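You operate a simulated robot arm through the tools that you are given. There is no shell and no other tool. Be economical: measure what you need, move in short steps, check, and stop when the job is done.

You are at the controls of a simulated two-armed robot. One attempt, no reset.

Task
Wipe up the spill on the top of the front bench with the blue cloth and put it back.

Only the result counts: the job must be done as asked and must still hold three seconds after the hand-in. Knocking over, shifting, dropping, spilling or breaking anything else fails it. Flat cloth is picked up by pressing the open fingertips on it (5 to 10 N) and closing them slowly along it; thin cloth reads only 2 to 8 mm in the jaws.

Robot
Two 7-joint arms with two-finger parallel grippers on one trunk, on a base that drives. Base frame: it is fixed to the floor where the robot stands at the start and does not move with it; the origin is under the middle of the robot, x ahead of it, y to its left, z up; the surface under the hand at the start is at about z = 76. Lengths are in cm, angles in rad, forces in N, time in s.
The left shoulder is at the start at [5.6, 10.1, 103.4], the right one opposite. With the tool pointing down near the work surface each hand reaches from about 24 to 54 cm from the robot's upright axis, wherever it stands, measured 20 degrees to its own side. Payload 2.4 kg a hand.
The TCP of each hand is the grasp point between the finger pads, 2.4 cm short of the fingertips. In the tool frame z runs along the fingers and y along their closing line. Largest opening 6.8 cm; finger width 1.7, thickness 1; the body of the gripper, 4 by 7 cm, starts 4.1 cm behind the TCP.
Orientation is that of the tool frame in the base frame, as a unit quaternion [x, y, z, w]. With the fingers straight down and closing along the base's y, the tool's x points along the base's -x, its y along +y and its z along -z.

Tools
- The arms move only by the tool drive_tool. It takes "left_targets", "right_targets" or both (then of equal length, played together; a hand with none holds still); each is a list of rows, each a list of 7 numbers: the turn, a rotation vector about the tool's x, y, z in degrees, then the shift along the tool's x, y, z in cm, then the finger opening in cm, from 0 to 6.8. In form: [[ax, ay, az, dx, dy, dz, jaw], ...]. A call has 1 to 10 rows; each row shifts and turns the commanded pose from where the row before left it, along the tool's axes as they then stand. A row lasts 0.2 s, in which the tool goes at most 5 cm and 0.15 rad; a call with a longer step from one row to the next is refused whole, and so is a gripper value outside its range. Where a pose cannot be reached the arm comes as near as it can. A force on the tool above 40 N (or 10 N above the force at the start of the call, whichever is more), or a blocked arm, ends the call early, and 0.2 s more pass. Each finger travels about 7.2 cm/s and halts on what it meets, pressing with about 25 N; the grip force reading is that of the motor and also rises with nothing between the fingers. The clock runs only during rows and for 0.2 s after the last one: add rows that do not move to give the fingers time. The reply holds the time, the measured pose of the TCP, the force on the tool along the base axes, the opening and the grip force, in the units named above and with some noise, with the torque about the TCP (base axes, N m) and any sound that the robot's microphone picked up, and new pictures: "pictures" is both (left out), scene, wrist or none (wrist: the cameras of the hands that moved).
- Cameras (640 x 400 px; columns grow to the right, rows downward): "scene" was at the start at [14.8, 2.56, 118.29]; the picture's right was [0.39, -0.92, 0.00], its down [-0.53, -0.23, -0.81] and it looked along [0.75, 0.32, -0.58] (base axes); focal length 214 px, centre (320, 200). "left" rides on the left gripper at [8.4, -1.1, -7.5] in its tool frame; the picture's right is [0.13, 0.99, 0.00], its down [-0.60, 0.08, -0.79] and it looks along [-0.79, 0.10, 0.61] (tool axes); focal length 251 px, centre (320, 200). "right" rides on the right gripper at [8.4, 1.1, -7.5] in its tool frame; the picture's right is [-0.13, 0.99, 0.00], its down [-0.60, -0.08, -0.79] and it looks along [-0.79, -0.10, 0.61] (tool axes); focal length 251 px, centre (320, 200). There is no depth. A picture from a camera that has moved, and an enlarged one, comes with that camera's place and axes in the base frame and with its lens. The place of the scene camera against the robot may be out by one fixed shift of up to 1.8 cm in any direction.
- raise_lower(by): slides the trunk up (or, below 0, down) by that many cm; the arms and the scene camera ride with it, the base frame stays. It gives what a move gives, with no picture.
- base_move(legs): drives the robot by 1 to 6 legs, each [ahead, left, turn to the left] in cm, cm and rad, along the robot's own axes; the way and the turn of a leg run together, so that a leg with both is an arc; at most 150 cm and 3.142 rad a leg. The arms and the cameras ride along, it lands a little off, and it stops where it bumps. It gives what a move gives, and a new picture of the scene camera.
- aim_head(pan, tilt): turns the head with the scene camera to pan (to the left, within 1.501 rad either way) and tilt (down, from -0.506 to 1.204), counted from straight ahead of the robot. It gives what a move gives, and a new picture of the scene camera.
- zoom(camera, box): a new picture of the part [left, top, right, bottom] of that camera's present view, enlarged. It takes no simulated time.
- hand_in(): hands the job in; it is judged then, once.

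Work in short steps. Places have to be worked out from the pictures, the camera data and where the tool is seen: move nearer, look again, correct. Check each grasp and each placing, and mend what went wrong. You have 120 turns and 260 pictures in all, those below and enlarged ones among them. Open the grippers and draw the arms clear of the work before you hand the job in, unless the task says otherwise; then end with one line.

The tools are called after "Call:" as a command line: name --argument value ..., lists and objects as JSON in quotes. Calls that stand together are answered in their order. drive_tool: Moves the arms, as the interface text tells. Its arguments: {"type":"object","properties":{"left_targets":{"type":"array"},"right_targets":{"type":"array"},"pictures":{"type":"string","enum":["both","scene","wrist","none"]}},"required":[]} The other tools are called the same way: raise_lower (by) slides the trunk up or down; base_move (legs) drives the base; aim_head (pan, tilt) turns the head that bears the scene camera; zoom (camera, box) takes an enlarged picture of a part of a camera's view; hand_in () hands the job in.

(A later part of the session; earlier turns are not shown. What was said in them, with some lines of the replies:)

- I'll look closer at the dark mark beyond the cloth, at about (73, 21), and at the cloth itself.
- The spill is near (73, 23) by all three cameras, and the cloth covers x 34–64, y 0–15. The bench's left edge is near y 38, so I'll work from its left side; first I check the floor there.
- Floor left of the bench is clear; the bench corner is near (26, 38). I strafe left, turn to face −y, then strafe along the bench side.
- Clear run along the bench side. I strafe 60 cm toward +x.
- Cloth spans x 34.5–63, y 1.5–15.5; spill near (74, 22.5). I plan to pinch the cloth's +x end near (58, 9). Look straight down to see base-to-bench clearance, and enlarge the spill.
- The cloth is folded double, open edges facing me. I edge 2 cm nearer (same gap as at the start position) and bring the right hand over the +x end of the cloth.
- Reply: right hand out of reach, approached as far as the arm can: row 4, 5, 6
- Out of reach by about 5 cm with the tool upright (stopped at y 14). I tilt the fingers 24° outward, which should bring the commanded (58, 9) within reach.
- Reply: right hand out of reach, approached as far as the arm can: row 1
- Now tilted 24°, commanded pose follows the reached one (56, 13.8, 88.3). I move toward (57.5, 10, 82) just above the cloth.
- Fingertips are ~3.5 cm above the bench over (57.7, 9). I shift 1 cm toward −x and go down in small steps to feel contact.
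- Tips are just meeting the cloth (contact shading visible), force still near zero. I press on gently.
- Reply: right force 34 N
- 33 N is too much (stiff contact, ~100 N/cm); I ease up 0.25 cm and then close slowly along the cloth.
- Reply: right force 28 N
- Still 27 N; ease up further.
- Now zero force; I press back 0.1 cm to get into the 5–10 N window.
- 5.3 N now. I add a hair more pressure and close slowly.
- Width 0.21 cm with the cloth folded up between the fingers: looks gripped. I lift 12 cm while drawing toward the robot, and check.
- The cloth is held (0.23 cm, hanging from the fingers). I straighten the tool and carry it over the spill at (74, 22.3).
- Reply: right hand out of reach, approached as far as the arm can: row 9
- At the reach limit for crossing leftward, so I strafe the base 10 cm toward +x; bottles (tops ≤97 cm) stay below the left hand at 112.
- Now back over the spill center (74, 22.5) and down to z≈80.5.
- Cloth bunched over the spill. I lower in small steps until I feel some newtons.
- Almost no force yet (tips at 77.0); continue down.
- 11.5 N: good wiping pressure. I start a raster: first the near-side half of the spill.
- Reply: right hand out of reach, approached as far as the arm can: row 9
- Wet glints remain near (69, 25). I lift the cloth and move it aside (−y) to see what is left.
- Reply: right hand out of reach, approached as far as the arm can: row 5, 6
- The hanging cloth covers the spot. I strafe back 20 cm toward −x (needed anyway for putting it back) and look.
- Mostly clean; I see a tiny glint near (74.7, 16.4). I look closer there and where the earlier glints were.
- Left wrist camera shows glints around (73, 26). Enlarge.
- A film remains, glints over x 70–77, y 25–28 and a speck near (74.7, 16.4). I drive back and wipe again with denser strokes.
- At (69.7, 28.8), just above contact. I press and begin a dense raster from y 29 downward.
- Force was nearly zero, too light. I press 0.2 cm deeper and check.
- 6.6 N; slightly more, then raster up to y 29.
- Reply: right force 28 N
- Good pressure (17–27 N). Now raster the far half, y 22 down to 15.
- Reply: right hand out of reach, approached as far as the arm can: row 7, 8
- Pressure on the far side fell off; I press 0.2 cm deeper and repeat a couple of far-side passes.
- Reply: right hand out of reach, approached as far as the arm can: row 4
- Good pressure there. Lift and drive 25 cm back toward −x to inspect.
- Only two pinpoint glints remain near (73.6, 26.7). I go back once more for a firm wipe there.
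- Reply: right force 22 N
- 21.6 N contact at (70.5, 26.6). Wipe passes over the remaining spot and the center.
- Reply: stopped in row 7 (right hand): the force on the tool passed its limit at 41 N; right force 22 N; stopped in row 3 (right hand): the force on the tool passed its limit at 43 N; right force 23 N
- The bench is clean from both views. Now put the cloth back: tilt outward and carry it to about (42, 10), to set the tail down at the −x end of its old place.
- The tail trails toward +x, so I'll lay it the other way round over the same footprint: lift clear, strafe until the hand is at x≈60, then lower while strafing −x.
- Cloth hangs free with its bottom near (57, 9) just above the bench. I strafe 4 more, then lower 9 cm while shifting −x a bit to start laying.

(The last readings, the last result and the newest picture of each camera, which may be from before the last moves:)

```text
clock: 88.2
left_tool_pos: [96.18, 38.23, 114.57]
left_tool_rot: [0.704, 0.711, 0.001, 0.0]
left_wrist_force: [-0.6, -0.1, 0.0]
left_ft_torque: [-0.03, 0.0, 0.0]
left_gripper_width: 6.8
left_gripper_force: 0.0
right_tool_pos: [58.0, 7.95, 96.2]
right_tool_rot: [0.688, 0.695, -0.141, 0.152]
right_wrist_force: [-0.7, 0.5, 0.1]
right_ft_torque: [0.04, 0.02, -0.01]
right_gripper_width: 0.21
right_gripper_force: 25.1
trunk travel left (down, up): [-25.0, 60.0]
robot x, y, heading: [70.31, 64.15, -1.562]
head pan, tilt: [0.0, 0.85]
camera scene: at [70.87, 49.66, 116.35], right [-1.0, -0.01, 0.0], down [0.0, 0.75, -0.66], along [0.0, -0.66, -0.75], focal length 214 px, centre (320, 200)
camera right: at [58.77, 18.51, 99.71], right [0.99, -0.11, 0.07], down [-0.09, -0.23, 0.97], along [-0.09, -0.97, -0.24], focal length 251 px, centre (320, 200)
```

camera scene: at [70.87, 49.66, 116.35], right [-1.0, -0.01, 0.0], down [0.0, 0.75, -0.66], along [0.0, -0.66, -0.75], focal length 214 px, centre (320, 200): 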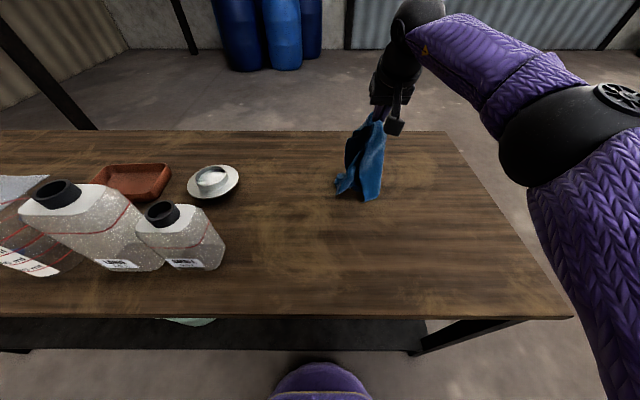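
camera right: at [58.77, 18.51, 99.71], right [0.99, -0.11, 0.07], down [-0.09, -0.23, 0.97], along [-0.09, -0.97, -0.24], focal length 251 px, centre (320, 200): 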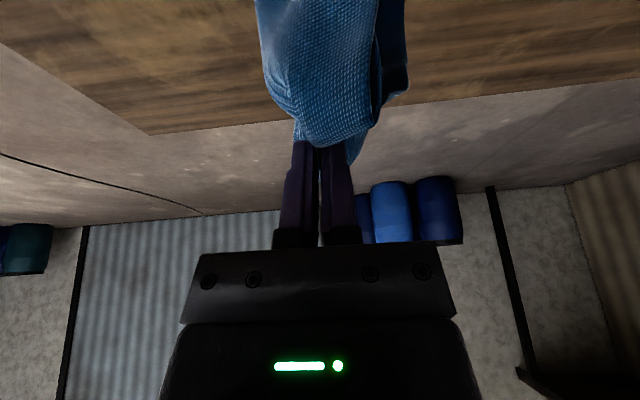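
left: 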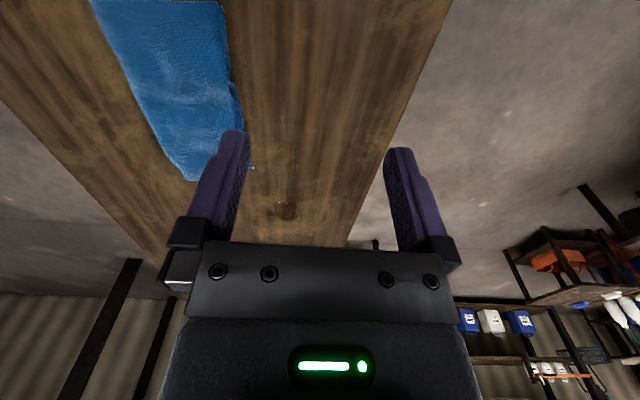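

Tail touches at x≈58–65. Continue: strafe −7, lower with slight +y.

Call:
base_move --legs '[[0, -6, 0]]'

Call:
drive_tool --right_targets '[[0, 0, 0, 1.2, 0, 1.8, 0], [0, 0, 0, 1.2, 0, 1.8, 0], [0, 0, 0, 1.0, -1, 1.8, 0], [0, 0, 0, 0.8, -1, 1.8, 0], [0, 0, 0, 0, 0, 0, 0]]' --pictures "scene"

```text
clock: 89.1
left_tool_pos: [90.15, 38.11, 114.71]
left_tool_rot: [0.704, 0.71, 0.0, 0.0]
left_wrist_force: [0.0, 0.2, -0.1]
left_ft_torque: [-0.02, -0.01, 0.01]
left_gripper_width: 6.81
left_gripper_force: 0.0
right_tool_pos: [51.92, 7.85, 96.15]
right_tool_rot: [0.688, 0.695, -0.141, 0.152]
right_wrist_force: [-0.4, 1.0, 0.1]
right_ft_torque: [-0.01, -0.02, 0.0]
right_gripper_width: 0.23
right_gripper_force: 24.7
trunk travel left (down, up): [-25.0, 60.0]
robot x, y, heading: [64.27, 64.11, -1.562]
head pan, tilt: [0.0, 0.85]
camera scene: at [64.83, 49.62, 116.35], right [-1.0, -0.01, 0.0], down [-0.01, 0.75, -0.66], along [0.01, -0.66, -0.75], focal length 214 px, centre (320, 200)
```

scene: 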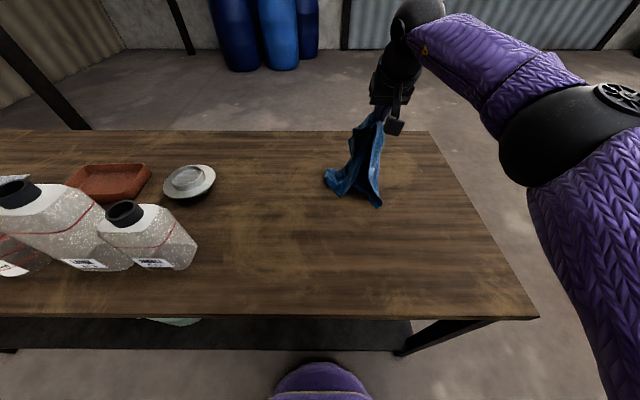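

```text
clock: 90.3
left_tool_pos: [90.27, 38.11, 114.49]
left_tool_rot: [0.704, 0.71, 0.0, 0.0]
left_wrist_force: [-0.4, 0.6, 0.1]
left_ft_torque: [0.01, -0.01, 0.0]
left_gripper_width: 6.81
left_gripper_force: 0.0
right_tool_pos: [50.18, 8.64, 87.8]
right_tool_rot: [0.687, 0.696, -0.141, 0.152]
right_wrist_force: [0.2, -0.6, -0.8]
right_ft_torque: [0.01, -0.02, 0.01]
right_gripper_width: 0.23
right_gripper_force: 24.5
trunk travel left (down, up): [-25.0, 60.0]
robot x, y, heading: [64.1, 64.03, -1.561]
head pan, tilt: [0.0, 0.85]
camera scene: at [64.86, 49.62, 116.35], right [-1.0, -0.01, 0.0], down [-0.01, 0.75, -0.66], along [0.01, -0.66, -0.75], focal length 214 px, centre (320, 200)
```

scene: 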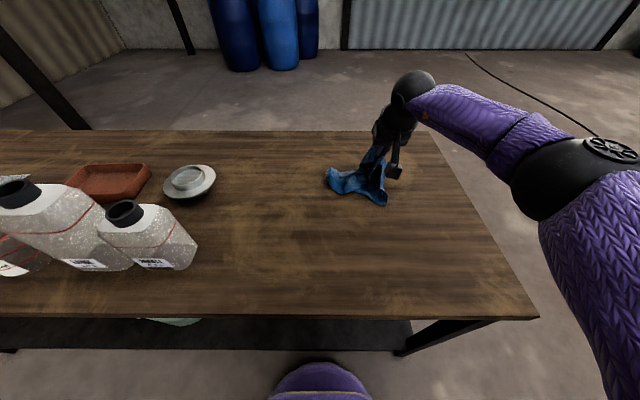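

Tail end sits near x 63. Strafe −6 more and lower further.

Call:
base_move --legs '[[0, -6, 0]]'

Call:
drive_tool --right_targets '[[0, 0, 0, 0.8, -0.5, 1.8, 0], [0, 0, 0, 0.8, -0.5, 1.8, 0], [0, 0, 0, 0.6, -0.5, 1.4, 0], [0, 0, 0, 0.3, 0, 0.6, 0], [0, 0, 0, 0, 0, 0, 0]]' --pictures "both"

```text
clock: 91.3
left_tool_pos: [84.06, 38.04, 114.64]
left_tool_rot: [0.703, 0.711, 0.0, 0.0]
left_wrist_force: [-0.7, 0.3, -1.0]
left_ft_torque: [0.01, -0.05, -0.05]
left_gripper_width: 6.79
left_gripper_force: 0.0
right_tool_pos: [44.04, 8.74, 87.83]
right_tool_rot: [0.688, 0.696, -0.141, 0.152]
right_wrist_force: [0.7, 0.6, -0.9]
right_ft_torque: [0.02, 0.01, 0.0]
right_gripper_width: 0.22
right_gripper_force: 25.2
trunk travel left (down, up): [-25.0, 60.0]
robot x, y, heading: [57.76, 64.51, -1.567]
head pan, tilt: [0.0, 0.85]
camera scene: at [58.75, 49.57, 116.35], right [-1.0, -0.01, 0.0], down [-0.01, 0.75, -0.66], along [0.01, -0.66, -0.75], focal length 214 px, centre (320, 200)
```

scene: 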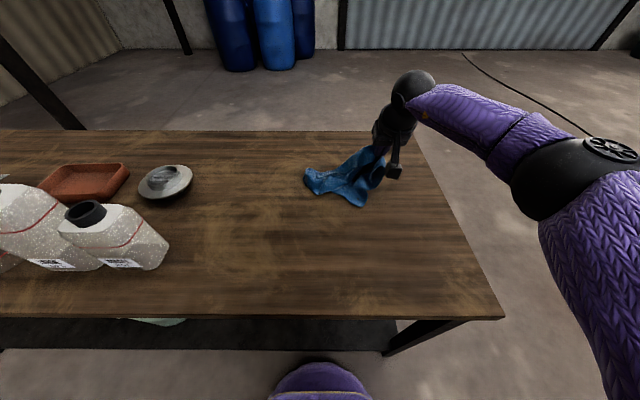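

```text
clock: 92.5
left_tool_pos: [84.2, 38.07, 114.53]
left_tool_rot: [0.703, 0.711, 0.0, 0.0]
left_wrist_force: [-0.5, -0.2, 0.1]
left_ft_torque: [-0.01, 0.02, 0.03]
left_gripper_width: 6.81
left_gripper_force: 0.0
right_tool_pos: [42.59, 8.5, 81.7]
right_tool_rot: [0.687, 0.696, -0.141, 0.152]
right_wrist_force: [0.1, 0.0, 0.9]
right_ft_torque: [0.01, 0.01, -0.01]
right_gripper_width: 0.2
right_gripper_force: 25.5
trunk travel left (down, up): [-25.0, 60.0]
robot x, y, heading: [57.78, 64.57, -1.558]
head pan, tilt: [0.0, 0.85]
camera scene: at [58.78, 49.57, 116.35], right [-1.0, -0.01, 0.0], down [-0.01, 0.75, -0.66], along [0.01, -0.66, -0.75], focal length 214 px, centre (320, 200)
camera right: at [43.47, 19.19, 85.26], right [0.99, -0.1, 0.06], down [-0.09, -0.23, 0.97], along [-0.09, -0.97, -0.24], focal length 251 px, centre (320, 200)
```

scene: 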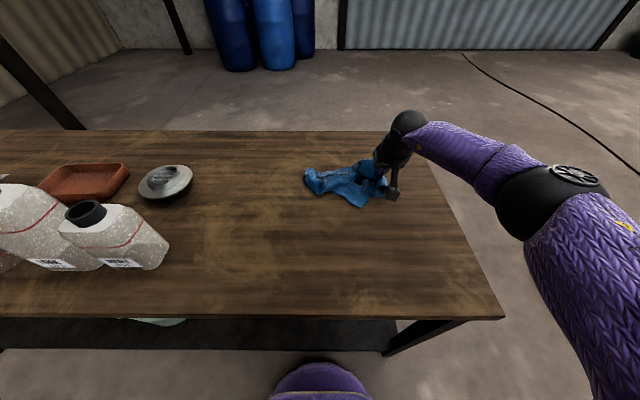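
right: 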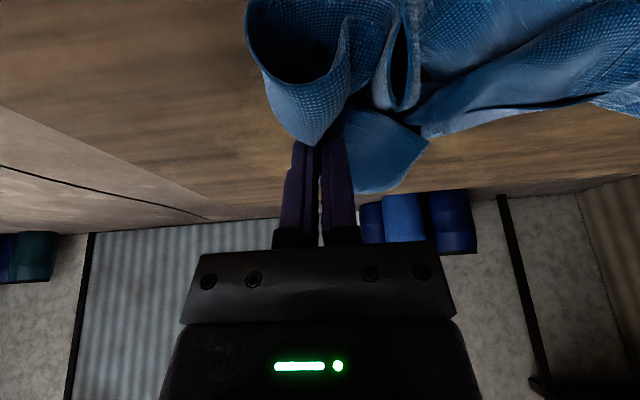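

Tail stays at x≈63. Hand at 42.6; I strafe −2.5 to straighten, lower to the bench and open.

Call:
base_move --legs '[[0, -2.5, 0]]'

Call:
drive_tool --right_targets '[[0, 0, 0, 0.3, 0, 0.8, 0], [0, 0, 0, 0.3, 0, 0.8, 0], [0, 0, 0, 0.1, 0, 0.3, 0], [0, 0, 0, 0, 0, 0, 0], [0, 0, 0, 0, 0, 0, 1], [0, 0, 0, 0, 0, 0, 2.5], [0, 0, 0, 0, 0, 0, 4], [0, 0, 0, 0, 0, 0, 4]]' --pictures "both"

```text
clock: 93.3
left_tool_pos: [81.56, 37.99, 114.71]
left_tool_rot: [0.704, 0.711, 0.0, -0.001]
left_wrist_force: [-0.5, 0.8, -0.1]
left_ft_torque: [-0.02, -0.03, 0.0]
left_gripper_width: 6.79
left_gripper_force: 0.1
right_tool_pos: [40.07, 8.5, 81.69]
right_tool_rot: [0.687, 0.696, -0.142, 0.153]
right_wrist_force: [0.3, -0.2, 0.3]
right_ft_torque: [-0.02, 0.01, -0.01]
right_gripper_width: 0.22
right_gripper_force: 25.1
trunk travel left (down, up): [-25.0, 60.0]
robot x, y, heading: [55.44, 64.21, -1.565]
head pan, tilt: [0.0, 0.85]
camera scene: at [56.22, 49.54, 116.35], right [-1.0, -0.01, 0.0], down [-0.01, 0.75, -0.66], along [0.01, -0.66, -0.75], focal length 214 px, centre (320, 200)
```

scene: 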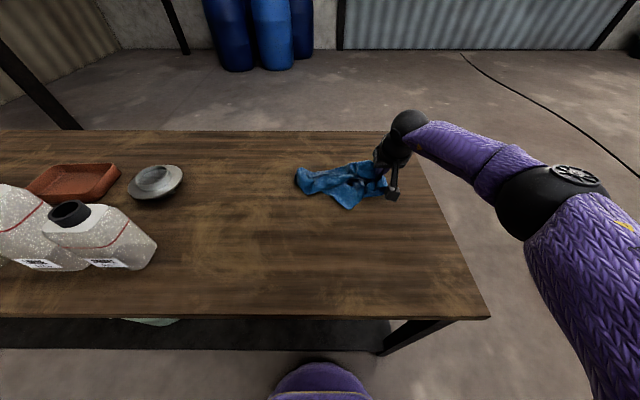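

```text
clock: 95.1
left_tool_pos: [81.64, 37.96, 114.57]
left_tool_rot: [0.704, 0.71, 0.001, 0.0]
left_wrist_force: [-0.4, -1.0, 0.0]
left_ft_torque: [0.01, 0.01, 0.02]
left_gripper_width: 6.8
left_gripper_force: 0.0
right_tool_pos: [40.09, 8.42, 79.9]
right_tool_rot: [0.688, 0.696, -0.142, 0.152]
right_wrist_force: [0.0, -0.3, 0.1]
right_ft_torque: [-0.01, 0.01, -0.01]
right_gripper_width: 3.98
right_gripper_force: 0.1
trunk travel left (down, up): [-25.0, 60.0]
robot x, y, heading: [55.42, 64.22, -1.562]
head pan, tilt: [0.0, 0.85]
camera scene: at [56.24, 49.55, 116.35], right [-1.0, -0.01, 0.0], down [-0.01, 0.75, -0.66], along [0.01, -0.66, -0.75], focal length 214 px, centre (320, 200)
camera right: at [40.96, 19.04, 83.3], right [0.99, -0.1, 0.07], down [-0.09, -0.23, 0.97], along [-0.09, -0.97, -0.24], focal length 251 px, centre (320, 200)
```

scene: 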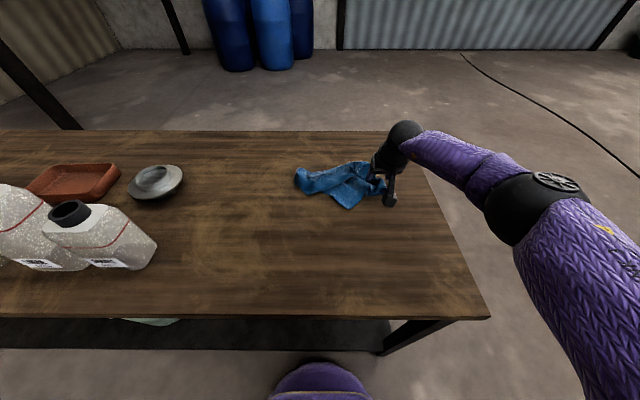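
right: 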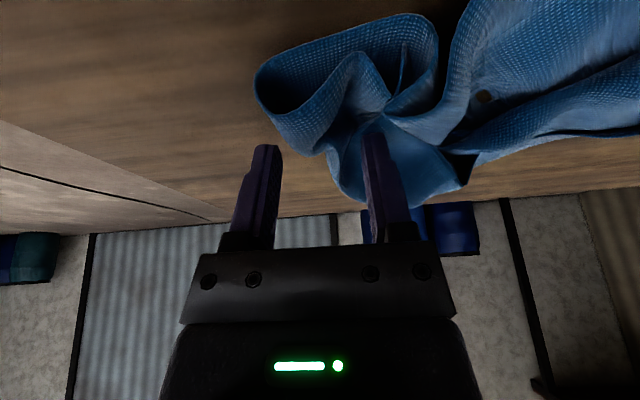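

Released. I withdraw the hand along its fingers and look.

Call:
drive_tool --right_targets '[[0, 0, 0, 0, 0, -0.6, 5], [0, 0, 0, 0, 0, -1, 6.8], [0, 0, 0, 0, 0, -2, 6.8], [0, 0, 0, 0, 0, -3, 6.8], [0, 0, 0, 0, 0, -4, 6.8], [0, 0, 0, 0, 0, -4, 6.8], [0, 0, 0, 0, 0, -4, 6.8], [0, 0, 0, 3, 0, -3, 6.8], [0, 0, 0, 3, 0, -2, 6.8]]'

Call:
zoom --camera "scene" --box '[260, 130, 460, 255]'

```text
clock: 97.1
left_tool_pos: [81.64, 38.1, 114.55]
left_tool_rot: [0.704, 0.71, 0.0, 0.0]
left_wrist_force: [-0.1, 0.6, 0.9]
left_ft_torque: [-0.04, 0.02, 0.0]
left_gripper_width: 6.79
left_gripper_force: 0.1
right_tool_pos: [39.37, 23.52, 99.15]
right_tool_rot: [0.688, 0.695, -0.142, 0.153]
right_wrist_force: [0.2, -0.1, 0.2]
right_ft_torque: [-0.03, 0.02, -0.03]
right_gripper_width: 6.78
right_gripper_force: 0.0
trunk travel left (down, up): [-25.0, 60.0]
robot x, y, heading: [55.82, 64.32, -1.563]
head pan, tilt: [0.0, 0.85]
camera scene: at [56.23, 49.56, 116.35], right [-1.0, -0.01, 0.0], down [-0.01, 0.75, -0.66], along [0.01, -0.66, -0.75], focal length 214 px, centre (320, 200)
camera right: at [40.33, 34.3, 102.53], right [0.99, -0.1, 0.06], down [-0.09, -0.23, 0.97], along [-0.09, -0.97, -0.24], focal length 251 px, centre (320, 200)
```

scene: 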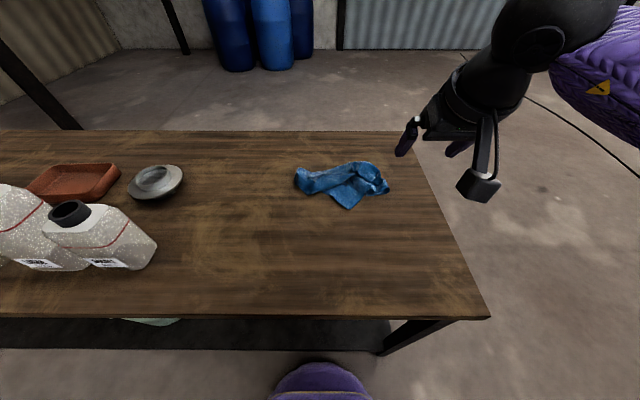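
right: 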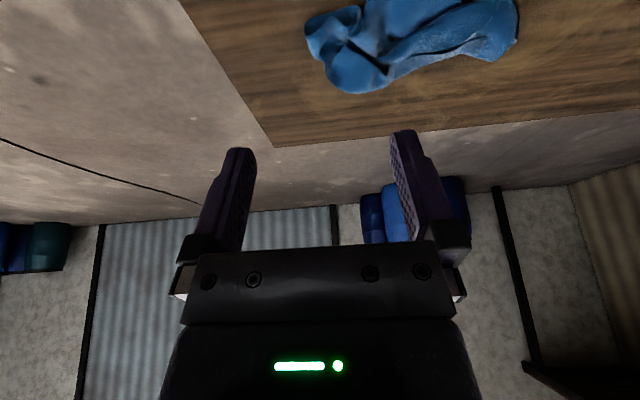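

```text
3.20 times, centred on (360, 192) of scene
camera zoom: at [56.23, 49.56, 116.35], right [-1.0, -0.01, 0.0], down [-0.01, 0.75, -0.66], along [0.01, -0.66, -0.75], focal length 686 px, centre (192, 224)
```

zoom: 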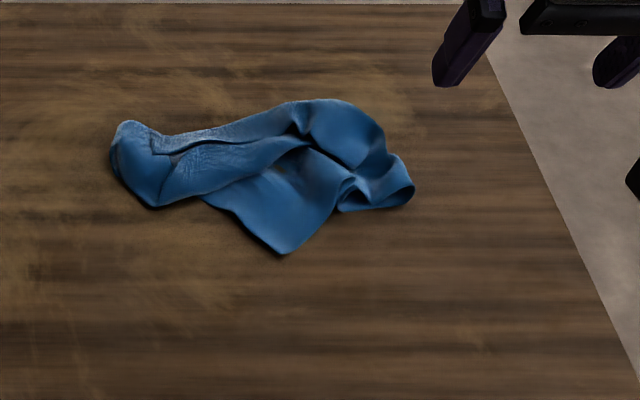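

The cloth lies back on its old footprint (x 39–63, y 2–15), hands clear. One last glance at the spill area from a new angle.

Call:
zoom --camera "left" --box '[160, 0, 352, 120]'

Call:
zoom --camera "scene" --box '[160, 150, 340, 262]'

```text
3.33 times, centred on (256, 60) of left
camera zoom: at [80.34, 46.55, 122.07], right [0.99, 0.14, 0.0], down [0.08, -0.6, 0.79], along [0.11, -0.79, -0.61], focal length 838 px, centre (533, 667)
```

zoom: 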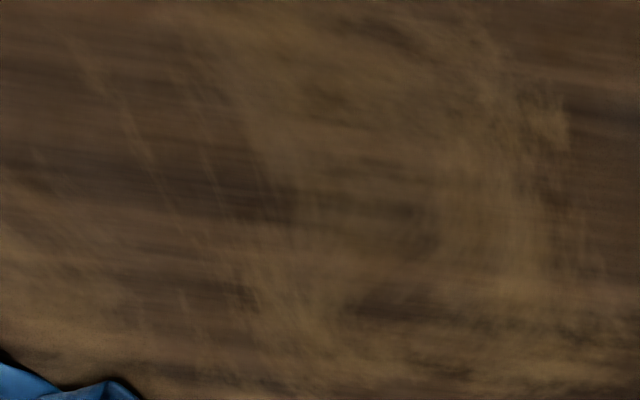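

```text
3.56 times, centred on (250, 206) of scene
camera zoom: at [56.23, 49.56, 116.35], right [-1.0, -0.01, 0.0], down [-0.01, 0.75, -0.66], along [0.01, -0.66, -0.75], focal length 763 px, centre (569, 179)
```

zoom: 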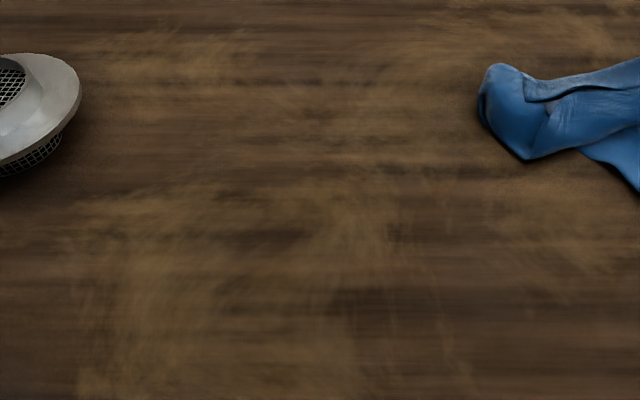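

The spill is gone from every view, the cloth is back, both grippers are open and clear. Handing in.

Call:
hand_in

```text
The job is handed in.
```

I wiped up the spill on the front bench and put the blue cloth back where it was, lying rumpled rather than neatly folded. No trace of the spill showed in the last camera views, both grippers are open and clear, and I saw nothing else moved.
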